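You operate a simulated robot arm through the tools that you are given. There is no shell and no other tool. Be economical: measure what you need, move in short steps, check, and stop when the job is done.

You run a simulated robot arm. Do the job below in one go: nothing can be reset, and whatever is moved stays where it is left.

## Task
Take the clay carton and leave it on the top deck of the trolley. Fetch the tamper and set it on the middle of the wooden bench. Put one of the tiny pots from the black tray in the green carrier. Stack the bottle labelled "M3" from the middle of the wooden bench on top of the bottle that says "R4". Take the sample jar that says "P-47" from the free end of the nursery bench and put it on the lamp shelf of the nursery bench. Put the seed tube labelled "W-21" from the free end of the nursery bench on the lamp shelf of the nursery bench and the seed tube that says "B-47" on top of the yellow scrub pad. Turn the dose knob of unit eleven to 100 ml. Open the right drawer of the cream cabinet, put the clear vial in the inside of the right drawer of the cream cabinet, then shut the drawer. Open the right door of the cream cabinet, take the jar with the red lid and leave it on the bottom shelf of the cream cabinet and shut the door again. Any order will do. Set down upright: clay carton, tamper, sample jar, jar with the red lid.

It is judged by the outcome, as a careful person would: the job done as asked, and still so three seconds after it is handed in. It fails if anything else is knocked over, pushed out of place, dropped, spilled or broken. A push-on lid holds only when it is set on centred and level and pressed home; a screw cap is set on level and turned clockwise until tight.

## Robot
A 7-joint arm with a fingered hand on a trunk, on a base that drives. Base frame: it is fixed to the floor where the robot stands at the start and does not move with it; the origin is under the middle of the robot, x ahead of it, y to its left, z up; the surface under the hand at the start is at about z = 0.76. Lengths are in m, angles in rad, forces in N, time in s.
With the tool pointing down near the work surface it reaches from about 0.3 to 0.7 m from the robot's upright axis, wherever it stands. Its first joint turns from -1.204 to 3.002 rad. Places, roughly: bottle [0.5, 0.25, 0.75]; bottom shelf of the cream cabinet [-8.8, -0.4, 0.1]; clay carton [0.5, 0.25, 0.75]; clear vial [-8.75, -0.25, 0.75]; dose knob of unit eleven [-7, -0.3, 1.1]; green carrier (29x19x11 cm) [-1.1, 2.4, 0.8]; inside of the right drawer of the cream cabinet [-8.7, -0.2, 0.6]; jar with the red lid [-8.75, -0.5, 0.75]; lamp shelf of the nursery bench [0.9, -1.5, 1.1]; middle of the wooden bench [0.5, 0.4, 0.8]; right door of the cream cabinet [-8.6, -0.2, 0.3]; right drawer of the cream cabinet [-8.7, -0.2, 0.6]; sample jar [0.75, -2.5, 0.75]; scrub pad (6x9x5 cm) [0.6, -2.7, 0.8]; seed tube [0.75, -2.75, 1]; tamper (10x10x14 cm) [0.9, -1.4, 1.2]; tiny pot (8x8x7 cm) [0.6, -0.8, 0.8]; top deck of the trolley [-2.3, 4.2, 0.7]. Payload 3.4 kg.
The TCP is the grasp point between the finger pads, 0.025 m short of the fingertips. In the tool frame z runs along the fingers and y along their closing line. Largest opening 0.088 m; the body of the gripper starts 0.029 m behind the TCP. The gripper is a hand of 5 fingers: y runs from the thumb to the fingers, the wrist lies at [-0.013, -0.097, -0.162] in the tool frame, and closing takes about 1.5 s.
Orientation is told as [roll, pitch, yaw] about the base's x, y, z axes, in that order, counted from this pose: with the fingers straight down and the wrist toward the robot, the tool's x, y and z point along [0, 1, 0], [1, 0, 0] and [0, 0, -1] of the base frame.

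## Interface
- The arm moves only by the tool step_arm. Its argument "series" is a list of rows, each a list of 6 numbers: the shift along the tool's x, y, z in units of 50 mm (1.0 is 50 mm), then the turn, a rotation vector about the tool's x, y, z in units of 4 degrees (1.0 is 4 degrees). In form: [[dx, dy, dz, wx, wy, wz], ...]. A call has 1 to 20 rows; each row shifts and turns the commanded pose from where the row before left it, along the tool's axes as they then stand. "claw" is the finger opening in m, from 0 to 0.088, set as the call begins (left out, the last holds). A call with a number of a shift or a turn outside -1 to 1 is refused whole. Rows are played at 5 a second. More than 0.05 m and 0.15 rad between two rows, or a gripper value outside its range, and nothing of the call is played. Where a pose cannot be reached the arm comes as near as it can. A force on the tool above 40 N (or 10 N above the force at the start of the call, whichever is more), or a blocked arm, ends the call early, and 0.2 s more pass. Each finger travels about 0.153 m/s and halts on what it meets, pressing with about 22 N; the grip force reading is that of the motor and also rises with nothing between the fingers. The clock runs only during rows and for 0.2 s after the last one: add rows that do not move to give the fingers time. The reply holds the time, the measured pose of the TCP, the force on the tool along the base axes, the opening and the grip force, in the units named above and with some noise, with the torque about the TCP (base axes, N m) and any sound that the robot's microphone picked up.
- Cameras (640 x 400 px; columns grow to the right, rows downward): "scene" is now at [0.1387, 0.0083, 1.3528]; the picture's right is [0.08, -1.00, -0.00], its down [-0.52, -0.04, -0.85] and it looks along [0.85, 0.07, -0.52] (base axes); focal length 214 px, centre (320, 200). "wrist" rides on the gripper at [0.059, -0.079, -0.105] in the tool frame; the picture's right is [-0.73, 0.32, -0.61], its down [-0.62, -0.68, 0.38] and it looks along [-0.29, 0.66, 0.70] (tool axes); focal length 234 px, centre (320, 200). There is no depth. A picture from a camera that has moved, and an enlarged one, comes with that camera's place and axes in the base frame and with its lens.
- get_image(camera): a new picture of that camera. The clock stands still meanwhile.
- slide_trunk(by): slides the trunk up (or, below 0, down) by that many m; the arm and the scene camera ride with it, the base frame stays. It gives what a move gives, with no picture.
- drive_base(legs): drives the robot by 1 to 6 legs, each [ahead, left, turn to the left] in m, m and rad, along the robot's own axes; the way and the turn of a leg run together, so that a leg with both is an arc; at most 1.5 m and 3.142 rad a leg. The arm and the cameras ride along, it lands a little off, and it stops where it bumps. It gives what a move gives.
- set_fingers(index, middle, ring, little, thumb_bend, thumb_turn): sets how far each is bent, from 0 (flat) to 1 (curled in); at 0.3 the hand is open as for a grip, at 0.7 the pads meet at the TCP. One left out holds its place. A second passes; each finger stops where it meets its share of the squeeze, and holds until it gets a number again. A gripper value or a shape takes the hand back. It gives what a move gives, with no picture; readings hold the bend of each and the force on index, middle, ring, little, thumb and palm. thumb_turn goes from beside the hand (0) to across from the fingers (1), as for a grip.
- preshape(shape): the hand has 5 fingers and takes this shape, open, in about a second: jaw (thumb against the fingers, like two jaws); tri (thumb and two fingers); tip (a fingertip pinch); poke (one finger out to press); point (the index stretched); flat (the hand flat); cup (the hand cupped); fist (a fist). The gripper value then closes the fingers along that shape, each until it touches; the sizes above hold for jaw. It gives what a move gives, with no picture.
- turn_head(pan, tilt): turns the head with the scene camera to pan (to the left, within 1.501 rad either way) and tilt (down, from -0.506 to 1.204), counted from straight ahead of the robot. It gives what a move gives.
- close_up(camera, box): a new picture of the part [left, top, right, bottom] of that camera's present view, enlarged. The clock stands still meanwhile.
- hand_in(): hands the job in; it is judged then, once.

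Go step by step. Nothing tells you exact positions but the pictures and the camera data: compare them with the known pose of the tool, close in by small moves and look again before you grip or let go. The budget is 556 turns and 346 pictures, counting those below and the enlarged ones. Unless the task says otherwise, let go and move clear before handing in, and close with one line.

The tools are called after "Request:" as name(argument=value, ...) on one line, values as JSON. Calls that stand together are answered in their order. step_arm: Moves the arm, as the interface text tells. Its arguments: {"type":"object","properties":{"series":{"type":"array"},"claw":{"type":"number"}},"required":["series"]} The other tools are called the same way: slide_trunk (by) slides the trunk up or down; preshape (shape) gives the hand a shape; set_fingers (index, middle, ring, little, thumb_bend, thumb_turn) moves the fingers one by one; drive_base (legs) drives the base; turn_head (pan, tilt) turns the head that bears the scene camera; get_image (camera) takes a picture; close_up (camera, box) takes an enlarged picture of a part of a camera's view; hand_in () hands the job in.

At the start:

```text
time_s: 0.0
ee_pos: [0.3007, 0.1449, 1.2801]
ee_rot: [0.003, -0.001, 0.001]
force: [0.6, -0.3, 1.1]
moment: [-0.01, -0.04, 0.03]
gripper_width: 0.0876
grasp_force: 0.1
shape: jaw
bend: [0.3, 0.3, 0.3, 0.3, 0.3, 0.98]
finger forces: [0.0, 0.0, 0.1, 0.1, 0.1, 0.0]
trunk travel left (down, up): [-0.604, 0.336]
robot x, y, heading: [0.0003, 0.0014, -0.002]
head pan, tilt: [0.077, 0.548]
```

scene: 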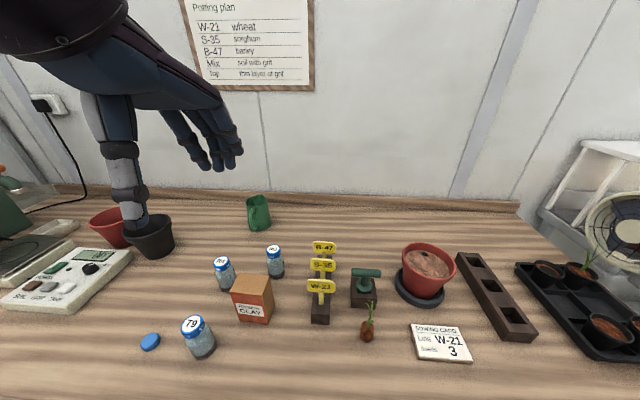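
wrist: 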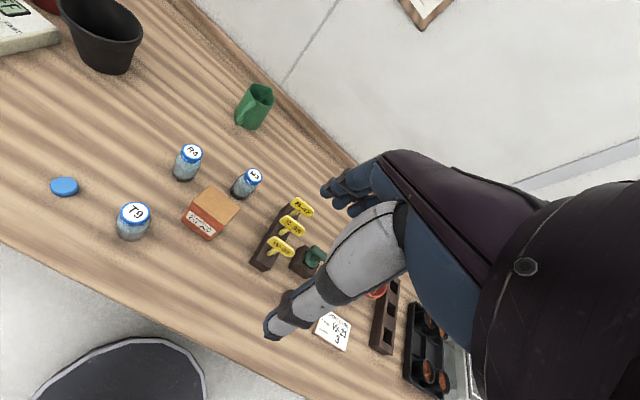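

I see the wooden bench with bottles, clay carton, and other items. I'll enlarge the view to read the labels.

Request:
close_up(camera="scene", box=[130, 180, 390, 370])

Request:
close_up(camera="wrist", box=[100, 80, 340, 280])

Request:
close_up(camera="scene", box=[180, 0, 330, 100])

```text
2.11 times, centred on (260, 275) of scene
camera zoom: at [0.1387, 0.0083, 1.3528], right [0.08, -1.0, 0.0], down [-0.52, -0.04, -0.85], along [0.85, 0.07, -0.52], focal length 452 px, centre (446, 42)
```

zoom: 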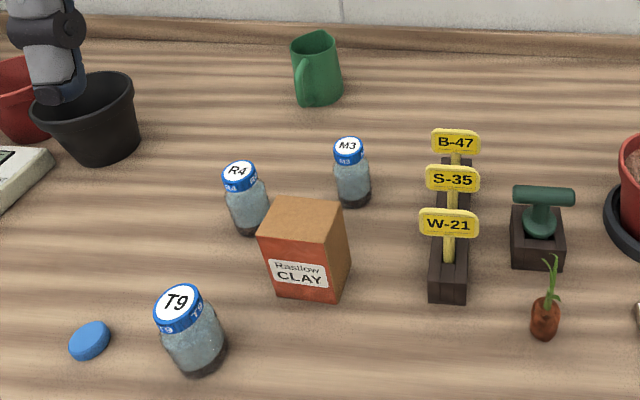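

```text
2.00 times, centred on (220, 180) of wrist
camera zoom: at [0.2216, 0.203, 1.3847], right [0.32, -0.73, 0.61], down [-0.68, -0.62, -0.38], along [0.66, -0.29, -0.7], focal length 468 px, centre (520, 240)
```

zoom: 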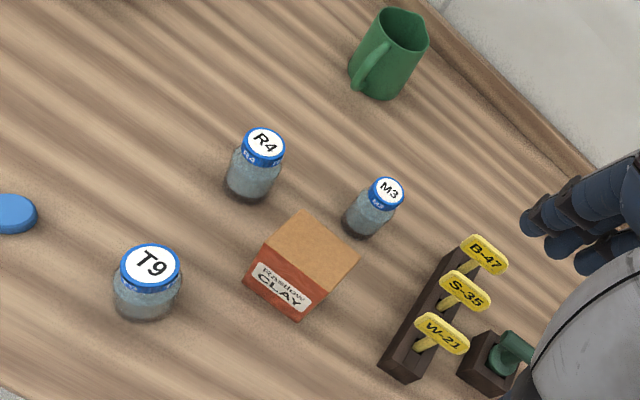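

```text
4.00 times, centred on (255, 50) of scene
camera zoom: at [0.1387, 0.0083, 1.3528], right [0.08, -1.0, 0.0], down [-0.52, -0.04, -0.85], along [0.85, 0.07, -0.52], focal length 858 px, centre (580, 800)
```

zoom: 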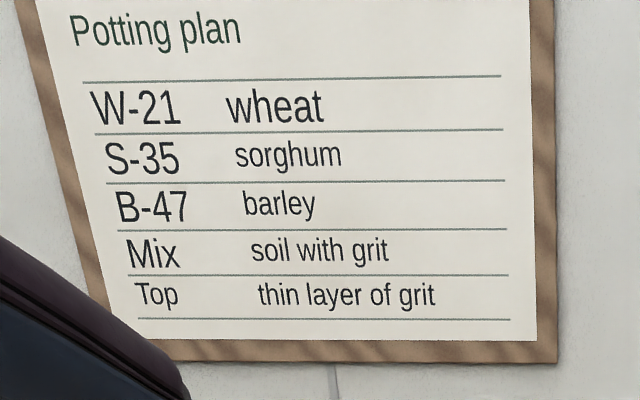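

The bench has M3, R4, the carton and others. Before moving I'll look around to learn the layout.

Request:
turn_head(pan=-1.0, tilt=0.35)

Request:
get_image(camera="scene")

Request:
turn_head(pan=1.4, tilt=0.3)

Request:
get_image(camera="scene")

Request:
turn_head(pan=0.2, tilt=0.8)

Request:
get_image(camera="scene")

```text
time_s: 1.3
ee_pos: [0.3008, 0.1437, 1.2818]
ee_rot: [0.007, -0.001, -0.001]
force: [0.5, 1.0, 0.4]
moment: [0.01, -0.01, -0.01]
gripper_width: 0.0879
grasp_force: 0.1
shape: jaw
bend: [0.3, 0.3, 0.3, 0.3, 0.3, 0.98]
finger forces: [0.0, 0.0, 0.1, 0.0, 0.1, 0.0]
trunk travel left (down, up): [-0.604, 0.336]
robot x, y, heading: [-0.0011, 0.001, -0.001]
head pan, tilt: [-1.0, 0.351]
```

```text
340 pictures are left
camera scene: at [0.126, -0.0491, 1.3624], right [-0.55, -0.84, 0.0], down [-0.36, 0.23, -0.9], along [0.76, -0.49, -0.43], focal length 214 px, centre (320, 200)
```

scene: 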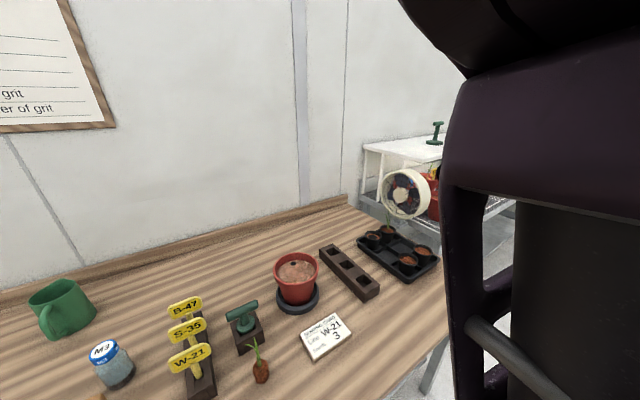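

```text
time_s: 3.5
ee_pos: [0.3009, 0.1447, 1.28]
ee_rot: [0.003, 0.0, 0.003]
force: [0.2, 0.7, -0.4]
moment: [0.01, 0.0, 0.0]
gripper_width: 0.0877
grasp_force: 0.1
shape: jaw
bend: [0.3, 0.3, 0.3, 0.3, 0.3, 0.98]
finger forces: [0.0, 0.1, 0.1, 0.0, 0.0, 0.1]
trunk travel left (down, up): [-0.604, 0.336]
robot x, y, heading: [0.0007, -0.0003, -0.0]
head pan, tilt: [1.4, 0.3]
```

```text
339 pictures are left
camera scene: at [0.0651, 0.0935, 1.3756], right [0.99, -0.17, 0.0], down [-0.05, -0.29, -0.96], along [0.16, 0.94, -0.3], focal length 214 px, centre (320, 200)
```

scene: 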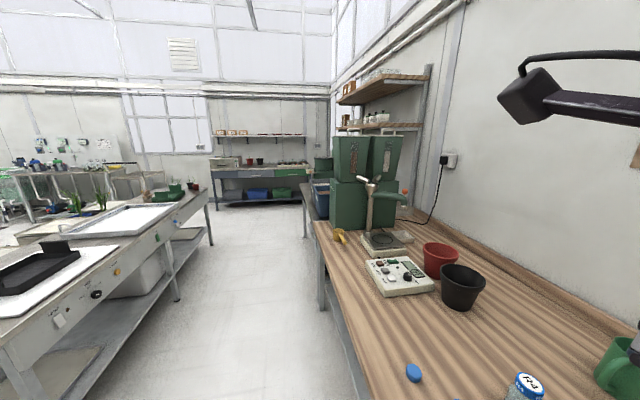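

```text
time_s: 4.9
ee_pos: [0.3014, 0.1442, 1.2799]
ee_rot: [0.001, -0.001, 0.001]
force: [-0.4, -0.1, -0.2]
moment: [0.02, -0.01, -0.02]
gripper_width: 0.0874
grasp_force: 0.0
shape: jaw
bend: [0.3, 0.3, 0.3, 0.3, 0.3, 0.98]
finger forces: [0.0, 0.1, 0.0, 0.0, 0.0, 0.0]
trunk travel left (down, up): [-0.604, 0.336]
robot x, y, heading: [0.0, 0.0, -0.001]
head pan, tilt: [0.201, 0.799]
```

```text
338 pictures are left
camera scene: at [0.1282, 0.0176, 1.3313], right [0.2, -0.98, 0.0], down [-0.7, -0.14, -0.7], along [0.68, 0.14, -0.72], focal length 214 px, centre (320, 200)
```

scene: 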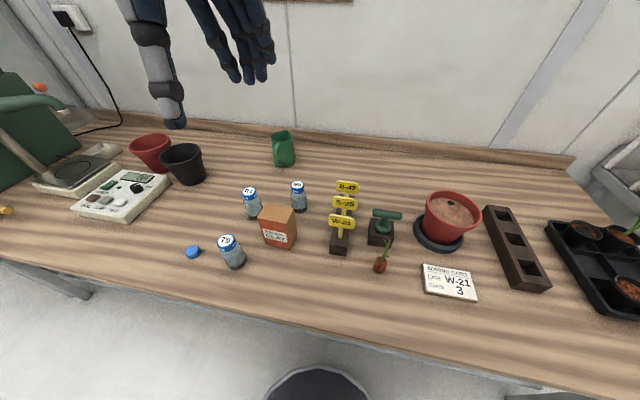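

Request:
close_up(camera="scene", box=[210, 170, 350, 270])

Request:
close_up(camera="wrist", box=[160, 130, 280, 250])

```text
4.00 times, centred on (280, 220) of scene
camera zoom: at [0.1282, 0.0176, 1.3313], right [0.2, -0.98, 0.0], down [-0.7, -0.14, -0.7], along [0.68, 0.14, -0.72], focal length 858 px, centre (480, 120)
```

zoom: 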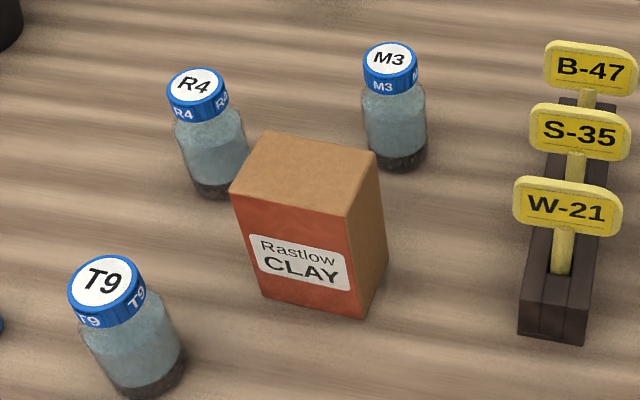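

```text
3.33 times, centred on (220, 190) of wrist
camera zoom: at [0.2215, 0.2031, 1.3847], right [0.32, -0.73, 0.61], down [-0.68, -0.62, -0.38], along [0.66, -0.29, -0.7], focal length 781 px, centre (653, 233)
```

zoom: 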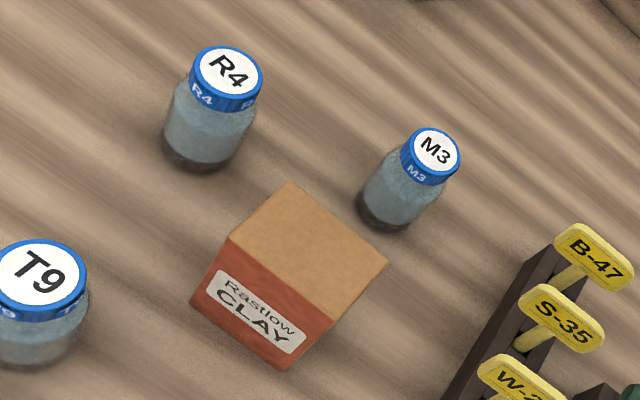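

Carton top centre is about (0.489, 0.219), with M3 at (0.60, 0.19) and R4 at (0.545, 0.325). I'll move above the carton first.

Request:
step_arm(series=[[0.25, 0.62, 0.8, 0, 0, 0.15], [0.25, 0.62, 0.8, 0, 0, 0.15], [0.25, 0.63, 0.8, 0, 0, 0.15], [0.25, 0.63, 0.8, 0, 0, 0.15], [0.25, 0.63, 0.8, 0, 0, 0.15], [0.25, 0.63, 0.6, 0, 0, 0.15], [0, 0, 0, 0, 0, 0]], claw=0.088)

Request:
get_image(camera="scene")

Request:
get_image(camera="wrist")

```text
refused: row 1 steps farther than a row can; nothing moved
```

```text
335 pictures are left
camera scene: at [0.1282, 0.0176, 1.3313], right [0.2, -0.98, 0.0], down [-0.7, -0.14, -0.7], along [0.68, 0.14, -0.72], focal length 214 px, centre (320, 200)
```

scene: 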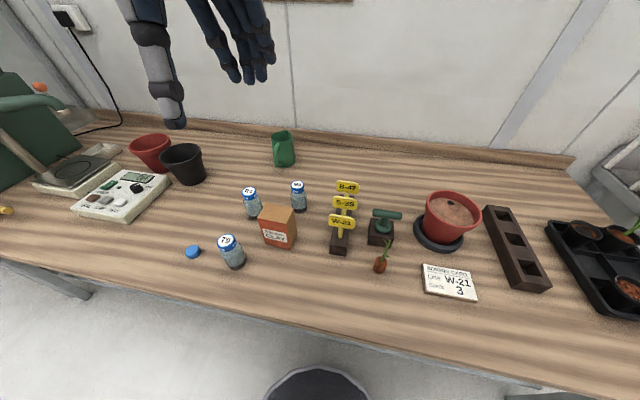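

```text
334 pictures are left
camera wrist: at [0.2215, 0.2031, 1.3847], right [0.32, -0.73, 0.61], down [-0.68, -0.62, -0.38], along [0.66, -0.29, -0.7], focal length 234 px, centre (320, 200)
```

wrist: 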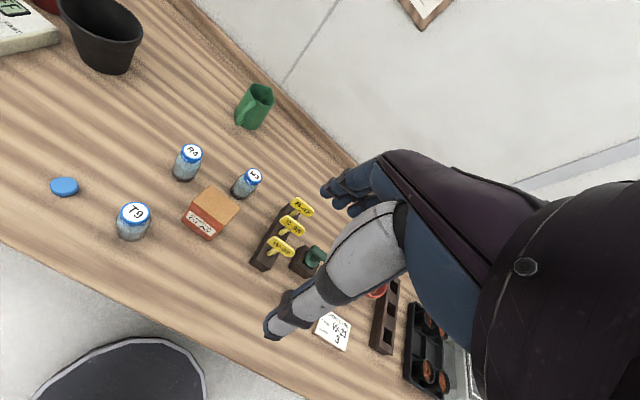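

Request:
step_arm(series=[[0.19, 0.47, 0.6, 0, 0, 0.12], [0.19, 0.47, 0.6, 0, 0, 0.12], [0.19, 0.47, 0.6, 0, 0, 0.12], [0.19, 0.47, 0.6, 0, 0, 0.12], [0.19, 0.47, 0.6, 0, 0, 0.12], [0.19, 0.47, 0.6, 0, 0, 0.12], [0.19, 0.47, 0.6, 0, 0, 0.12], [0.19, 0.47, 0.4, 0, 0, 0.12], [0, 0, 0, 0, 0, 0]], claw=0.088)

Request:
get_image(camera="scene")

Request:
get_image(camera="wrist")

```text
time_s: 6.9
ee_pos: [0.4915, 0.2137, 1.0494]
ee_rot: [0.001, 0.0, -0.066]
force: [0.0, -0.2, 0.4]
moment: [-0.01, 0.01, -0.01]
gripper_width: 0.0879
grasp_force: 0.1
shape: jaw
bend: [0.3, 0.3, 0.3, 0.3, 0.3, 0.98]
finger forces: [0.0, 0.0, 0.0, 0.1, 0.0, 0.1]
trunk travel left (down, up): [-0.604, 0.336]
robot x, y, heading: [0.0003, 0.0012, 0.002]
head pan, tilt: [0.201, 0.799]
```

```text
333 pictures are left
camera scene: at [0.1276, 0.0172, 1.3313], right [0.2, -0.98, 0.0], down [-0.7, -0.14, -0.7], along [0.68, 0.14, -0.72], focal length 214 px, centre (320, 200)
```

scene: 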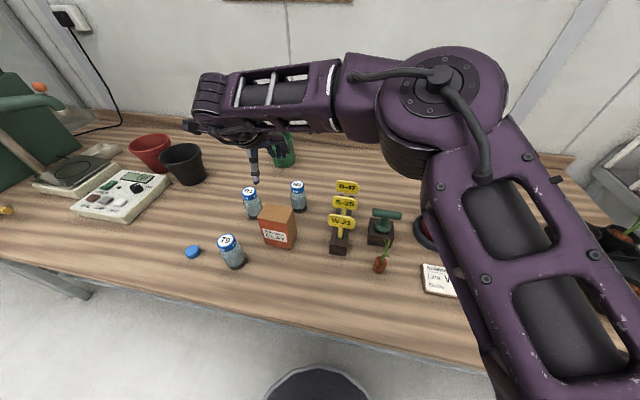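

```text
332 pictures are left
camera wrist: at [0.4163, 0.2782, 1.1536], right [0.27, -0.75, 0.61], down [-0.72, -0.58, -0.38], along [0.64, -0.33, -0.7], focal length 234 px, centre (320, 200)
```

wrist: 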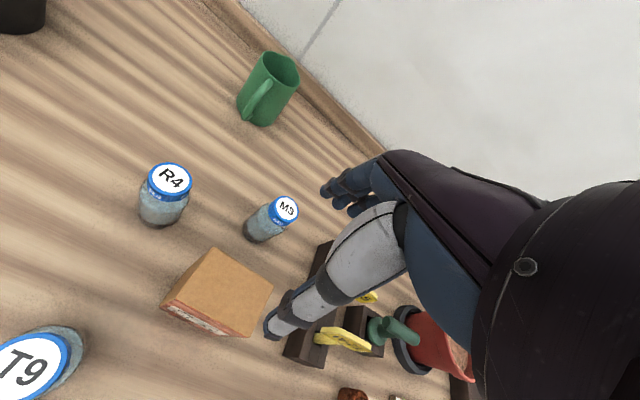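

Aligned close to the carton; I'll descend to just above it and check.

Request:
step_arm(series=[[0, -0.12, 0.6, 0, 0, 0], [0, 0, 0.7, 0, 0, 0], [0, 0, 0.7, 0, 0, 0], [0, 0, 0.7, 0, 0, 0], [0, 0, 0, 0, 0, 0]])

Request:
get_image(camera="wrist")

Request:
get_image(camera="scene")

```text
time_s: 8.1
ee_pos: [0.485, 0.2139, 0.9138]
ee_rot: [0.0, -0.001, -0.067]
force: [-0.9, 0.6, -0.8]
moment: [0.01, -0.02, 0.01]
gripper_width: 0.088
grasp_force: 0.0
shape: jaw
bend: [0.3, 0.3, 0.3, 0.3, 0.3, 0.98]
finger forces: [0.0, 0.0, 0.1, 0.1, 0.0, 0.0]
trunk travel left (down, up): [-0.604, 0.336]
robot x, y, heading: [0.0003, -0.0001, -0.001]
head pan, tilt: [0.201, 0.799]
```

```text
331 pictures are left
camera wrist: at [0.4109, 0.2784, 1.0187], right [0.27, -0.75, 0.61], down [-0.72, -0.58, -0.38], along [0.64, -0.33, -0.7], focal length 234 px, centre (320, 200)
```

wrist: 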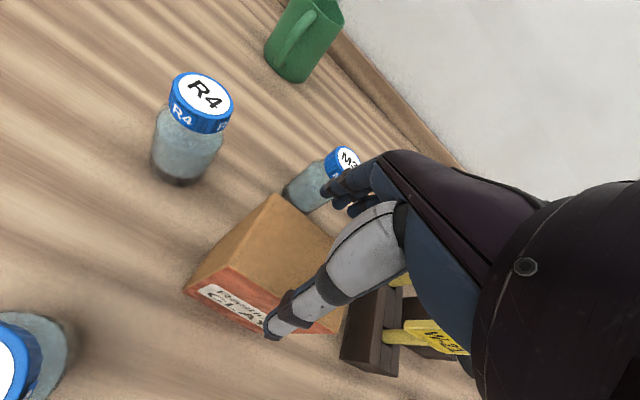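

```text
330 pictures are left
camera scene: at [0.1279, 0.0175, 1.3313], right [0.2, -0.98, 0.0], down [-0.7, -0.14, -0.7], along [0.68, 0.14, -0.72], focal length 214 px, centre (320, 200)
```

scene: 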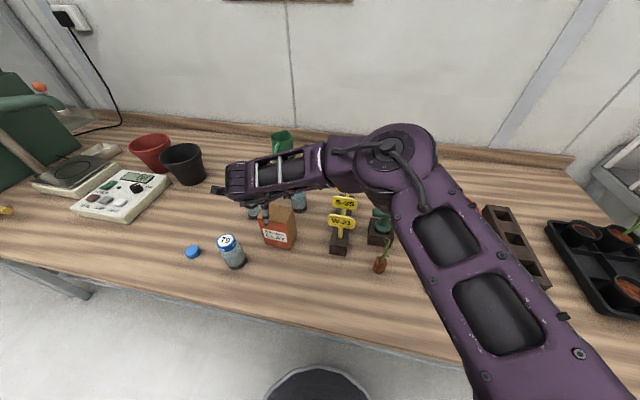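

Request:
close_up(camera="wrist", box=[170, 150, 410, 350])

Request:
close_up(camera="scene", box=[200, 120, 360, 260])

```text
2.00 times, centred on (290, 250) of wrist
camera zoom: at [0.4109, 0.2784, 1.0187], right [0.27, -0.75, 0.61], down [-0.72, -0.58, -0.38], along [0.64, -0.33, -0.7], focal length 468 px, centre (380, 100)
```

zoom: 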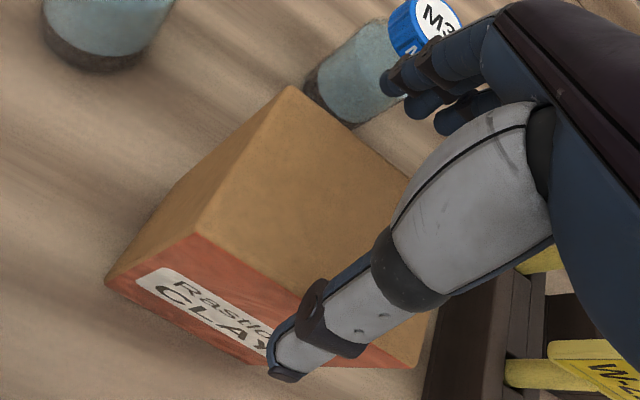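

```text
2.86 times, centred on (280, 190) of scene
camera zoom: at [0.1279, 0.0175, 1.3313], right [0.2, -0.98, 0.0], down [-0.7, -0.14, -0.7], along [0.68, 0.14, -0.72], focal length 613 px, centre (434, 229)
```

zoom: 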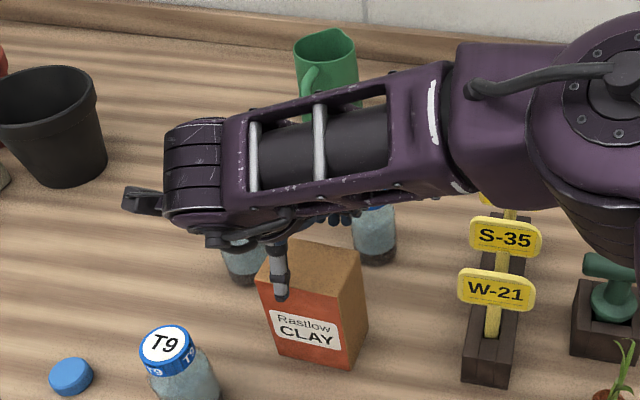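

Request:
step_arm(series=[[-0.1, 0.08, 0.6, 0, 0, 0], [0, 0, 0.6, 0, 0, 0], [0, 0, 0, 0, 0, 0]])

Request:
get_image(camera="wrist")

```text
time_s: 8.9
ee_pos: [0.4891, 0.2121, 0.8624]
ee_rot: [0.01, -0.015, -0.064]
force: [-10.3, 1.1, 27.7]
moment: [-0.18, 0.05, 0.16]
gripper_width: 0.088
grasp_force: 0.0
shape: jaw
bend: [0.29, 0.3, 0.3, 0.27, 0.29, 0.97]
finger forces: [5.4, 0.1, 0.0, 6.9, 23.7, 0.0]
trunk travel left (down, up): [-0.604, 0.336]
robot x, y, heading: [-0.0017, -0.0004, -0.005]
head pan, tilt: [0.201, 0.799]
stopped in row 3: the force on the tool passed its limit at 45 N (the readings are from after the stop); the commanded pose is now the measured one
```

```text
327 pictures are left
camera wrist: at [0.4115, 0.2746, 0.9667], right [0.27, -0.75, 0.6], down [-0.71, -0.58, -0.4], along [0.65, -0.32, -0.69], focal length 234 px, centre (320, 200)
```

wrist: 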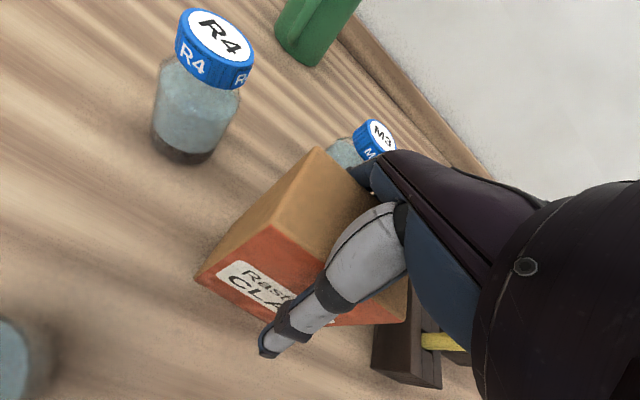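

The thumb is touching the carton's upper edge; I'll raise a few mm and close there.

Request:
step_arm(series=[[0, 0, -0.1, 0, 0, 0], [0, 0, 0, 0, 0, 0]])

Request:
step_arm(series=[[0, 0, 0, 0, 0, 0], [0, 0, 0, 0, 0, 0], [0, 0, 0, 0, 0, 0], [0, 0, 0, 0, 0, 0], [0, 0, 0, 0, 0, 0], [0, 0, 0, 0, 0, 0], [0, 0, 0, 0, 0, 0]], claw=0.03)

Request:
get_image(camera="wrist")

```text
time_s: 9.5
ee_pos: [0.4894, 0.2127, 0.8636]
ee_rot: [0.004, -0.009, -0.064]
force: [-4.3, -0.1, 11.2]
moment: [-0.04, 0.05, 0.07]
gripper_width: 0.088
grasp_force: 0.0
shape: jaw
bend: [0.29, 0.3, 0.3, 0.28, 0.29, 0.97]
finger forces: [4.4, 0.0, 0.1, 4.1, 15.0, 0.0]
trunk travel left (down, up): [-0.604, 0.336]
robot x, y, heading: [0.0011, -0.0017, 0.001]
head pan, tilt: [0.201, 0.799]
```

```text
time_s: 11.1
ee_pos: [0.4916, 0.2126, 0.8641]
ee_rot: [0.004, -0.011, -0.066]
force: [-1.7, 2.7, 12.2]
moment: [-0.2, -0.36, 0.1]
gripper_width: 0.0502
grasp_force: 21.7
shape: jaw
bend: [0.74, 0.45, 0.39, 0.29, 0.63, 0.97]
finger forces: [14.5, 13.7, 2.9, 4.1, 37.2, 0.0]
trunk travel left (down, up): [-0.604, 0.336]
robot x, y, heading: [-0.0007, -0.0011, -0.002]
head pan, tilt: [0.201, 0.799]
```

```text
326 pictures are left
camera wrist: at [0.4143, 0.2753, 0.9684], right [0.27, -0.75, 0.61], down [-0.72, -0.58, -0.39], along [0.64, -0.33, -0.69], focal length 234 px, centre (320, 200)
```

wrist: 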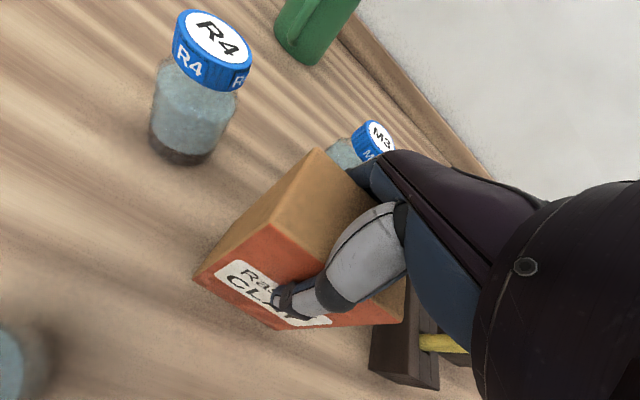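

The fingertips seem to catch the carton's top edges. I'll open, rise a little, spread the hand wider with individual fingers, and retry lower.

Request:
step_arm(series=[[0, 0, 0, 0, 0, 0], [0, 0, 0, 0, 0, 0], [0, 0, 0, 0, 0, 0], [0, 0, 0, 0, 0, 0], [0, 0, -0.3, 0, 0, 0], [0, 0, -0.5, 0, 0, 0], [0, 0, -0.5, 0, 0, 0]], claw=0.088)

Request:
set_fingers(index=0.15, middle=0.15, ring=0.15, little=0.15, thumb_bend=0.1, thumb_turn=1)

Request:
get_image(camera="wrist")

Request:
close_up(camera="scene", box=[200, 120, 360, 260])

```text
time_s: 12.7
ee_pos: [0.491, 0.2099, 0.9279]
ee_rot: [0.005, -0.008, -0.064]
force: [0.2, 0.5, 0.3]
moment: [-0.02, -0.02, 0.02]
gripper_width: 0.0878
grasp_force: 0.1
shape: jaw
bend: [0.3, 0.3, 0.3, 0.3, 0.3, 0.97]
finger forces: [0.0, 0.0, 0.0, 0.0, 0.0, 0.0]
trunk travel left (down, up): [-0.604, 0.336]
robot x, y, heading: [0.0021, -0.0003, 0.003]
head pan, tilt: [0.201, 0.799]
```

```text
time_s: 13.7
ee_pos: [0.4931, 0.2111, 0.9279]
ee_rot: [0.005, -0.008, -0.063]
force: [0.1, 0.2, -0.6]
moment: [-0.01, 0.02, -0.02]
gripper_width: 0.1147
grasp_force: 0.0
shape: fingers
bend: [0.15, 0.15, 0.15, 0.15, 0.1, 0.96]
finger forces: [0.0, 0.0, 0.1, 0.0, 0.1, 0.0]
trunk travel left (down, up): [-0.604, 0.336]
robot x, y, heading: [0.0023, -0.0016, 0.002]
head pan, tilt: [0.201, 0.799]
```

```text
325 pictures are left
camera wrist: at [0.4158, 0.2741, 1.0323], right [0.27, -0.75, 0.61], down [-0.72, -0.58, -0.39], along [0.64, -0.33, -0.69], focal length 234 px, centre (320, 200)
```

wrist: 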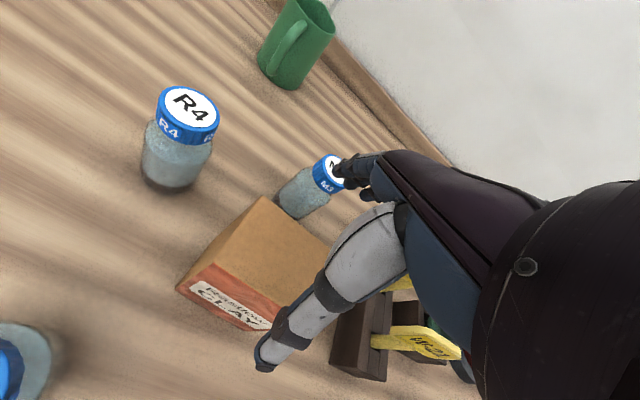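

```text
2.86 times, centred on (280, 190) of scene
camera zoom: at [0.128, 0.0177, 1.3313], right [0.2, -0.98, 0.0], down [-0.7, -0.14, -0.7], along [0.68, 0.14, -0.72], focal length 613 px, centre (434, 229)
```

zoom: 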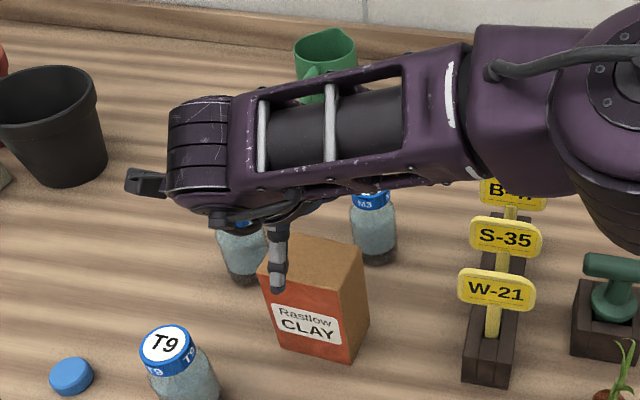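

Request:
set_fingers(index=0.2, middle=0.21, ring=0.21, little=0.2)

Request:
step_arm(series=[[-0.06, 0, 0.5, 0, 0, 0], [0, 0, 0.5, 0, 0, 0], [0, 0, 0.4, 0, 0, 0], [0, 0, 0, 0, 0, 0]])

Request:
get_image(camera="wrist")

```text
time_s: 14.7
ee_pos: [0.4915, 0.2109, 0.9276]
ee_rot: [0.005, -0.006, -0.064]
force: [0.1, -0.5, 0.4]
moment: [-0.02, -0.02, 0.0]
gripper_width: 0.1095
grasp_force: 0.0
shape: fingers
bend: [0.2, 0.21, 0.21, 0.2, 0.1, 0.96]
finger forces: [0.0, 0.0, 0.0, 0.0, 0.0, 0.1]
trunk travel left (down, up): [-0.604, 0.336]
robot x, y, heading: [-0.0047, -0.0, -0.0]
head pan, tilt: [0.201, 0.799]
```

```text
time_s: 15.7
ee_pos: [0.4911, 0.2085, 0.8581]
ee_rot: [0.008, -0.01, -0.063]
force: [-5.1, -0.9, 12.1]
moment: [0.09, 0.0, 0.02]
gripper_width: 0.1105
grasp_force: 7.4
shape: fingers
bend: [0.19, 0.21, 0.21, 0.2, 0.1, 0.96]
finger forces: [3.7, 0.0, 0.0, 0.0, 10.2, 0.0]
trunk travel left (down, up): [-0.604, 0.336]
robot x, y, heading: [0.0016, -0.0016, -0.001]
head pan, tilt: [0.201, 0.799]
```

```text
323 pictures are left
camera wrist: at [0.4136, 0.2715, 0.9635], right [0.27, -0.75, 0.61], down [-0.72, -0.58, -0.39], along [0.64, -0.33, -0.69], focal length 234 px, centre (320, 200)
```

wrist: 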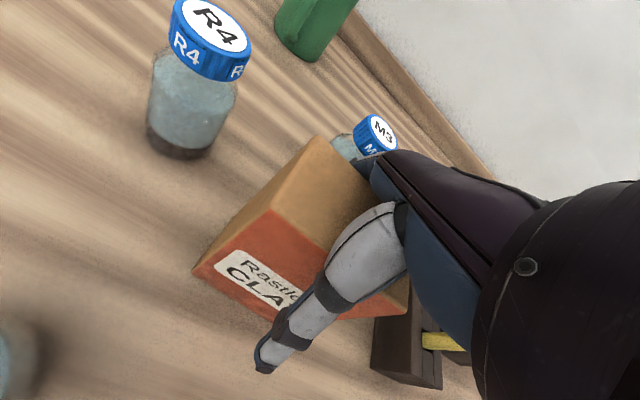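

Request:
step_arm(series=[[0, 0, -0.06, 0, 0, 0], [0, 0, 0, 0, 0, 0]])

Request:
set_fingers(index=0.6, middle=0.6, ring=0.6, little=0.6, thumb_bend=0.6)

Request:
get_image(camera="wrist")

```text
time_s: 16.3
ee_pos: [0.4932, 0.2091, 0.8611]
ee_rot: [0.002, -0.007, -0.065]
force: [-2.9, -1.1, 2.3]
moment: [0.06, 0.01, 0.08]
gripper_width: 0.1106
grasp_force: 3.6
shape: fingers
bend: [0.2, 0.21, 0.21, 0.2, 0.1, 0.96]
finger forces: [1.5, 0.1, 0.0, 0.4, 5.4, 0.0]
trunk travel left (down, up): [-0.604, 0.336]
robot x, y, heading: [-0.0042, -0.001, -0.003]
head pan, tilt: [0.201, 0.799]
```

```text
time_s: 17.3
ee_pos: [0.4924, 0.2092, 0.8623]
ee_rot: [0.005, -0.01, -0.065]
force: [4.3, 0.0, 12.1]
moment: [-0.16, -0.89, 0.16]
gripper_width: 0.0716
grasp_force: 43.8
shape: fingers
bend: [0.29, 0.51, 0.5, 0.53, 0.59, 0.92]
finger forces: [23.1, 7.1, 8.4, 9.0, 39.9, 0.0]
trunk travel left (down, up): [-0.604, 0.336]
robot x, y, heading: [-0.0009, 0.0051, 0.007]
head pan, tilt: [0.201, 0.799]
```

```text
322 pictures are left
camera wrist: at [0.4166, 0.272, 0.966], right [0.27, -0.75, 0.61], down [-0.72, -0.58, -0.39], along [0.64, -0.33, -0.69], focal length 234 px, centre (320, 200)
```

wrist: 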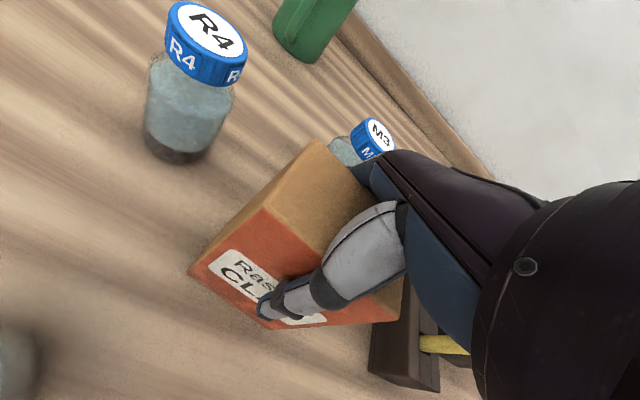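

Three fingers and the thumb hold the carton; I'll lift slightly and check.

Request:
step_arm(series=[[0, 0, -0.2, 0, 0, 0], [0, 0, -0.2, 0, 0, 0], [0, 0, -0.3, 0, 0, 0], [0, 0, 0, 0, 0, 0]])

Request:
get_image(camera="wrist")

Request:
close_up(camera="scene", box=[200, 120, 360, 260])

```text
time_s: 18.3
ee_pos: [0.4929, 0.2102, 0.8941]
ee_rot: [0.002, -0.007, -0.064]
force: [-0.5, -0.3, -6.4]
moment: [-0.02, -0.04, 0.01]
gripper_width: 0.0685
grasp_force: 39.0
shape: fingers
bend: [0.29, 0.53, 0.52, 0.54, 0.59, 0.92]
finger forces: [16.7, 5.3, 7.3, 8.5, 39.6, 0.0]
trunk travel left (down, up): [-0.604, 0.336]
robot x, y, heading: [-0.0045, 0.0009, -0.001]
head pan, tilt: [0.201, 0.799]
```

```text
321 pictures are left
camera wrist: at [0.4161, 0.2738, 0.9987], right [0.27, -0.75, 0.61], down [-0.72, -0.58, -0.39], along [0.64, -0.33, -0.69], focal length 234 px, centre (320, 200)
```

wrist: 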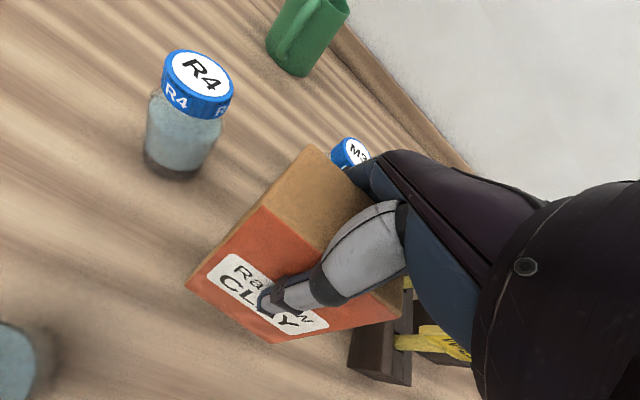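

```text
2.86 times, centred on (280, 190) of scene
camera zoom: at [0.129, 0.0181, 1.3311], right [0.2, -0.98, 0.0], down [-0.7, -0.14, -0.7], along [0.68, 0.14, -0.72], focal length 613 px, centre (434, 229)
```

zoom: 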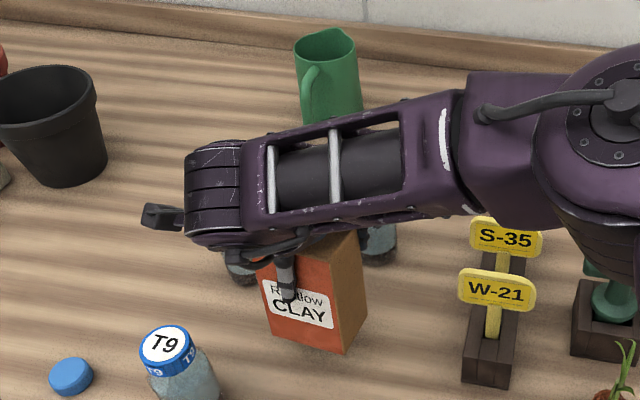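

The carton is up. I'll raise and retract it for driving.

Request:
step_arm(series=[[0, 0, -0.8, 0, 0, 0], [0, 0, -0.8, 0, 0, 0], [0, 0, -0.8, 0, 0, 0], [0, 0, -0.8, 0, 0, 0], [0, -0.7, -0.4, 0, 0, 0], [0, -0.7, -0.3, 0, 0, 0], [0, -0.7, 0, 0, 0, 0], [0, -0.7, 0, 0, 0, 0], [0, 0, 0, 0, 0, 0]])

Request:
get_image(camera="wrist")

Request:
turn_head(pan=1.5, tilt=0.6)

Request:
get_image(camera="scene")

```text
time_s: 20.3
ee_pos: [0.3506, 0.2171, 1.0876]
ee_rot: [0.003, -0.007, -0.064]
force: [0.3, -0.2, -5.7]
moment: [-0.03, -0.02, -0.02]
gripper_width: 0.0681
grasp_force: 38.2
shape: fingers
bend: [0.29, 0.53, 0.52, 0.54, 0.58, 0.92]
finger forces: [16.2, 5.4, 7.3, 9.0, 38.9, 0.0]
trunk travel left (down, up): [-0.604, 0.336]
robot x, y, heading: [0.0017, -0.0006, -0.001]
head pan, tilt: [0.201, 0.799]
```

```text
319 pictures are left
camera wrist: at [0.2739, 0.2804, 1.1922], right [0.27, -0.75, 0.61], down [-0.72, -0.58, -0.39], along [0.64, -0.33, -0.69], focal length 234 px, centre (320, 200)
```

wrist: 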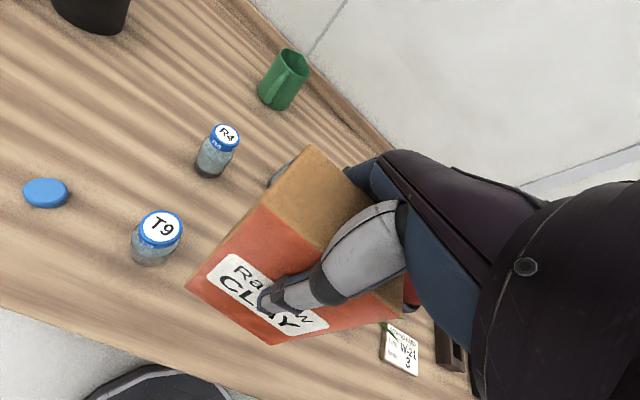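

```text
time_s: 21.8
ee_pos: [0.3495, 0.2178, 1.0879]
ee_rot: [0.005, -0.006, -0.064]
force: [-0.1, -0.4, -4.9]
moment: [-0.02, -0.05, 0.0]
gripper_width: 0.0677
grasp_force: 38.3
shape: fingers
bend: [0.29, 0.53, 0.52, 0.54, 0.58, 0.92]
finger forces: [16.1, 5.4, 7.3, 9.0, 38.9, 0.1]
trunk travel left (down, up): [-0.604, 0.336]
robot x, y, heading: [0.003, -0.0013, -0.002]
head pan, tilt: [1.499, 0.6]
```

```text
318 pictures are left
camera scene: at [0.056, 0.0901, 1.3481], right [1.0, -0.07, 0.0], down [-0.04, -0.56, -0.82], along [0.06, 0.82, -0.57], focal length 214 px, centre (320, 200)
```

scene: 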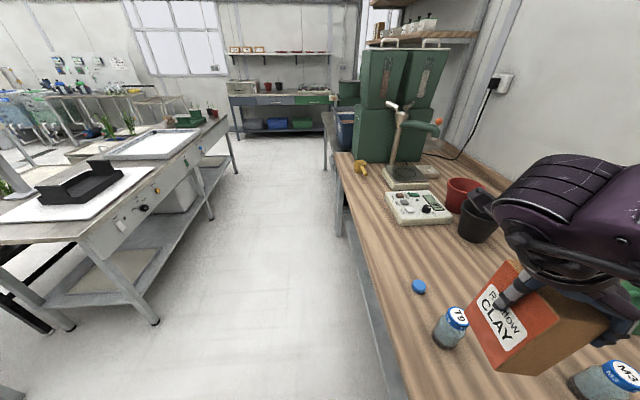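

Request:
drive_base(legs=[[-0.28, 0, 0], [0, 0, 1.571], [1.4, 0, 0], [1.2, 0, 0]])

Request:
turn_head(pan=0.6, tilt=0.35)

Request:
get_image(camera="scene")

```text
time_s: 39.8
ee_pos: [-0.4684, 2.9193, 1.0876]
ee_rot: [0.004, -0.006, 1.485]
force: [-0.6, 0.0, -5.6]
moment: [0.04, 0.03, 0.01]
gripper_width: 0.0679
grasp_force: 37.9
shape: fingers
bend: [0.29, 0.53, 0.52, 0.55, 0.57, 0.92]
finger forces: [16.1, 5.2, 7.0, 8.9, 37.6, 0.1]
trunk travel left (down, up): [-0.604, 0.336]
robot x, y, heading: [-0.2582, 2.5652, 1.55]
head pan, tilt: [1.499, 0.6]
```

```text
time_s: 41.0
ee_pos: [-0.4698, 2.919, 1.0876]
ee_rot: [0.004, -0.006, 1.486]
force: [0.9, -0.1, -5.5]
moment: [0.04, 0.0, 0.01]
gripper_width: 0.0677
grasp_force: 37.6
shape: fingers
bend: [0.29, 0.53, 0.52, 0.55, 0.57, 0.92]
finger forces: [16.2, 5.1, 7.1, 8.9, 37.5, 0.0]
trunk travel left (down, up): [-0.604, 0.336]
robot x, y, heading: [-0.2577, 2.5623, 1.552]
head pan, tilt: [0.6, 0.351]
```

```text
317 pictures are left
camera scene: at [-0.3107, 2.6944, 1.3708], right [0.84, 0.55, 0.0], down [0.19, -0.29, -0.94], along [-0.51, 0.79, -0.34], focal length 214 px, centre (320, 200)
```

scene: 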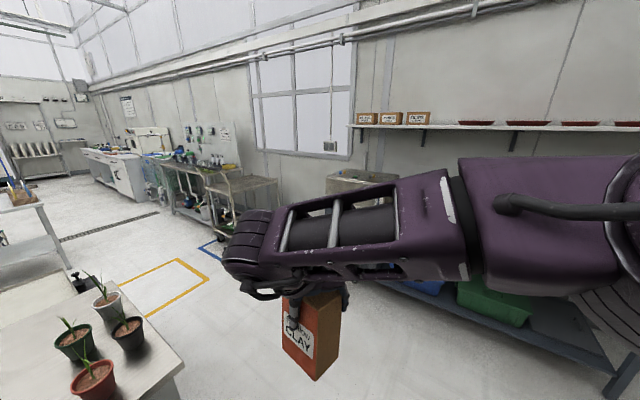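

The trolley is the two-deck cart ahead left. I'll drive closer and look.

Request:
drive_base(legs=[[0.88, 0, 0], [0, 1.15, 0], [0, 0, 0.8]])

Request:
turn_head(pan=0.0, tilt=0.6)

Request:
get_image(camera="scene")

```text
time_s: 53.1
ee_pos: [-1.8011, 3.5502, 1.0886]
ee_rot: [0.003, -0.006, 2.284]
force: [0.3, 0.1, -5.4]
moment: [0.04, 0.03, 0.0]
gripper_width: 0.0672
grasp_force: 36.9
shape: fingers
bend: [0.29, 0.54, 0.52, 0.55, 0.56, 0.92]
finger forces: [16.1, 5.1, 7.0, 8.9, 36.9, 0.1]
trunk travel left (down, up): [-0.604, 0.336]
robot x, y, heading: [-1.4016, 3.4532, 2.351]
head pan, tilt: [0.6, 0.351]
```

```text
time_s: 54.1
ee_pos: [-1.7998, 3.5502, 1.0892]
ee_rot: [0.003, -0.008, 2.288]
force: [0.9, 0.7, -6.4]
moment: [0.03, 0.06, 0.02]
gripper_width: 0.0674
grasp_force: 36.9
shape: fingers
bend: [0.29, 0.54, 0.52, 0.55, 0.56, 0.92]
finger forces: [16.1, 5.1, 6.9, 8.8, 36.9, 0.1]
trunk travel left (down, up): [-0.604, 0.336]
robot x, y, heading: [-1.4003, 3.4526, 2.35]
head pan, tilt: [0.0, 0.6]
```

```text
316 pictures are left
camera scene: at [-1.4986, 3.5539, 1.3481], right [0.71, 0.7, 0.0], down [0.4, -0.4, -0.82], along [-0.58, 0.59, -0.57], focal length 214 px, centre (320, 200)
```

scene: 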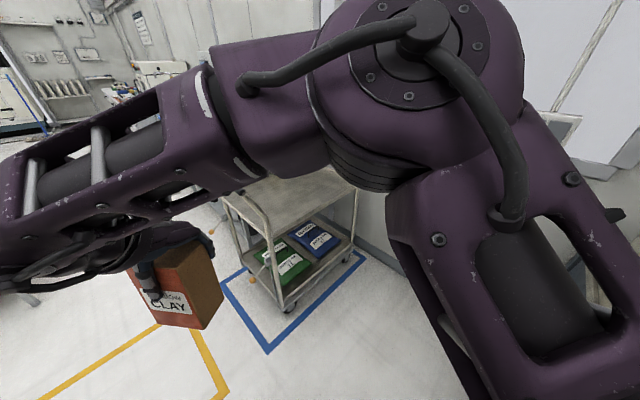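

Request:
drive_base(legs=[[0.53, 0, 0]])

Request:
get_image(camera="scene")

Request:
get_image(camera="wrist")

```text
time_s: 57.2
ee_pos: [-2.1703, 3.9205, 1.0882]
ee_rot: [0.005, -0.008, 2.29]
force: [-0.7, 0.3, -5.8]
moment: [0.03, 0.06, -0.03]
gripper_width: 0.0675
grasp_force: 36.6
shape: fingers
bend: [0.29, 0.54, 0.52, 0.55, 0.56, 0.92]
finger forces: [16.0, 5.2, 7.0, 8.9, 37.0, 0.0]
trunk travel left (down, up): [-0.604, 0.336]
robot x, y, heading: [-1.7692, 3.8259, 2.357]
head pan, tilt: [0.0, 0.6]
```

```text
315 pictures are left
camera scene: at [-1.8687, 3.9262, 1.348], right [0.71, 0.71, 0.0], down [0.4, -0.4, -0.82], along [-0.58, 0.58, -0.57], focal length 214 px, centre (320, 200)
```

scene: 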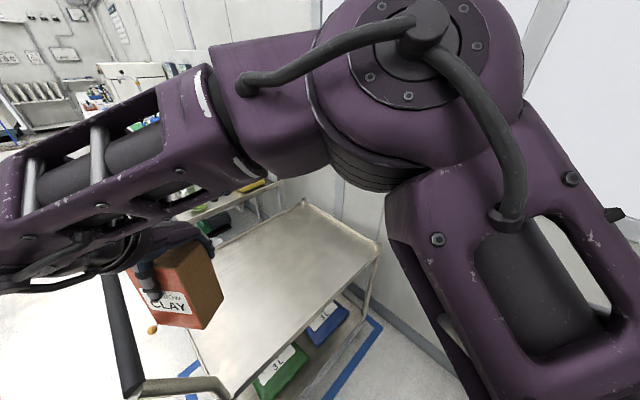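

```text
314 pictures are left
camera wrist: at [-2.1624, 3.8226, 1.1922], right [0.34, 0.72, 0.61], down [0.92, -0.1, -0.39], along [-0.22, 0.69, -0.69], focal length 234 px, centre (320, 200)
```

wrist: 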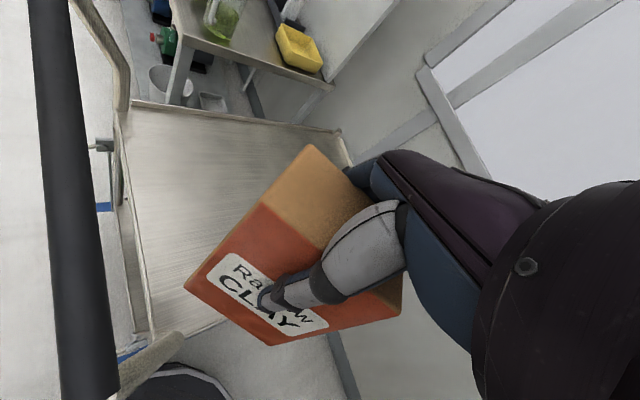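

The deck is clear; a black push-bar is at the near end. I'll move the carton over the deck and lower partway.

Request:
step_arm(series=[[-0.163, 0.743, 0, 0, 0, 0], [-0.163, 0.743, 0, 0, 0, 0], [-0.163, 0.743, 0, 0, 0, 0], [-0.163, 0.743, 0, 0, 0, 0], [-0.163, 0.743, 0, 0, 0, 0], [-0.163, 0.743, 0, 0, 0, 0], [0, 0, 0.8, 0, 0, 0], [0, 0, 0.8, 0, 0, 0], [0, 0, 0.8, 0, 0, 0], [0, 0, 0.8, 0, 0, 0], [0, 0, 0.8, 0, 0, 0], [0, 0, 0, 0, 0, 0]])

Request:
get_image(camera="scene")

Request:
get_image(camera="wrist")

```text
time_s: 59.8
ee_pos: [-2.28, 4.1233, 0.8873]
ee_rot: [0.004, -0.007, 2.29]
force: [0.4, 0.0, -4.3]
moment: [0.02, 0.01, 0.0]
gripper_width: 0.0673
grasp_force: 35.5
shape: fingers
bend: [0.29, 0.54, 0.53, 0.55, 0.55, 0.92]
finger forces: [15.3, 5.1, 6.8, 9.0, 35.6, 0.1]
trunk travel left (down, up): [-0.604, 0.336]
robot x, y, heading: [-1.7684, 3.8266, 2.359]
head pan, tilt: [0.0, 0.6]
```

```text
313 pictures are left
camera scene: at [-1.8683, 3.9262, 1.3481], right [0.71, 0.71, 0.0], down [0.4, -0.4, -0.82], along [-0.58, 0.58, -0.57], focal length 214 px, centre (320, 200)
```

scene: 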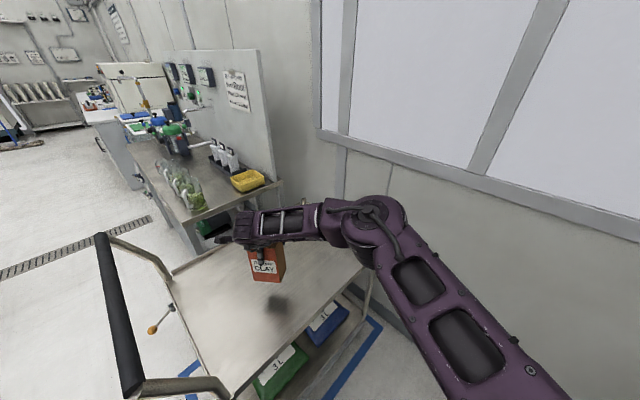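

```text
312 pictures are left
camera wrist: at [-2.2713, 4.0247, 0.9924], right [0.34, 0.72, 0.61], down [0.92, -0.1, -0.39], along [-0.22, 0.69, -0.69], focal length 234 px, centre (320, 200)
```

wrist: 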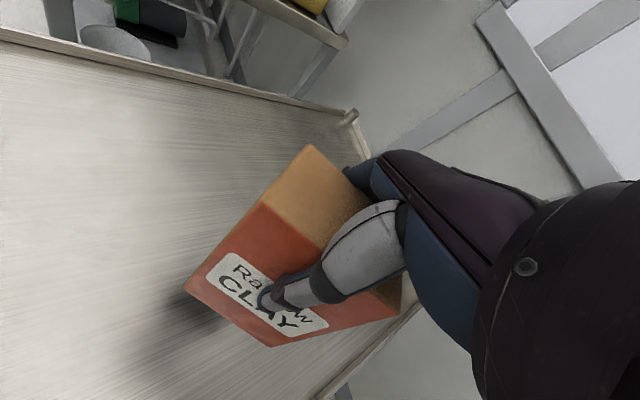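

Request:
step_arm(series=[[0, 0, 0.3, 0, 0, 0], [0, 0, 0.3, 0, 0, 0], [0, 0, 0.3, 0, 0, 0], [0, 0, 0.3, 0, 0, 0], [0, 0, 0, 0, 0, 0]])

Request:
close_up(camera="scene", box=[190, 180, 350, 320])

```text
time_s: 61.0
ee_pos: [-2.2812, 4.1215, 0.8281]
ee_rot: [0.004, -0.007, 2.29]
force: [-0.3, -0.2, -5.4]
moment: [0.03, 0.04, 0.02]
gripper_width: 0.0673
grasp_force: 35.1
shape: fingers
bend: [0.29, 0.54, 0.53, 0.55, 0.55, 0.92]
finger forces: [15.0, 5.0, 6.8, 8.9, 35.0, 0.1]
trunk travel left (down, up): [-0.604, 0.336]
robot x, y, heading: [-1.7696, 3.8295, 2.354]
head pan, tilt: [0.0, 0.6]
```

```text
2.86 times, centred on (270, 250) of scene
camera zoom: at [-1.8686, 3.9263, 1.348], right [0.71, 0.71, 0.0], down [0.4, -0.4, -0.82], along [-0.58, 0.58, -0.57], focal length 613 px, centre (463, 57)
```

zoom: 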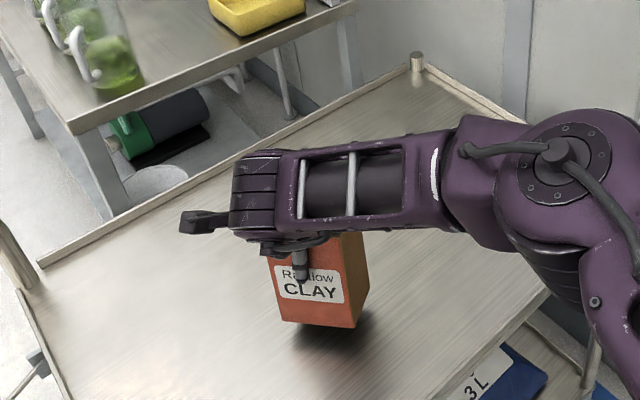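

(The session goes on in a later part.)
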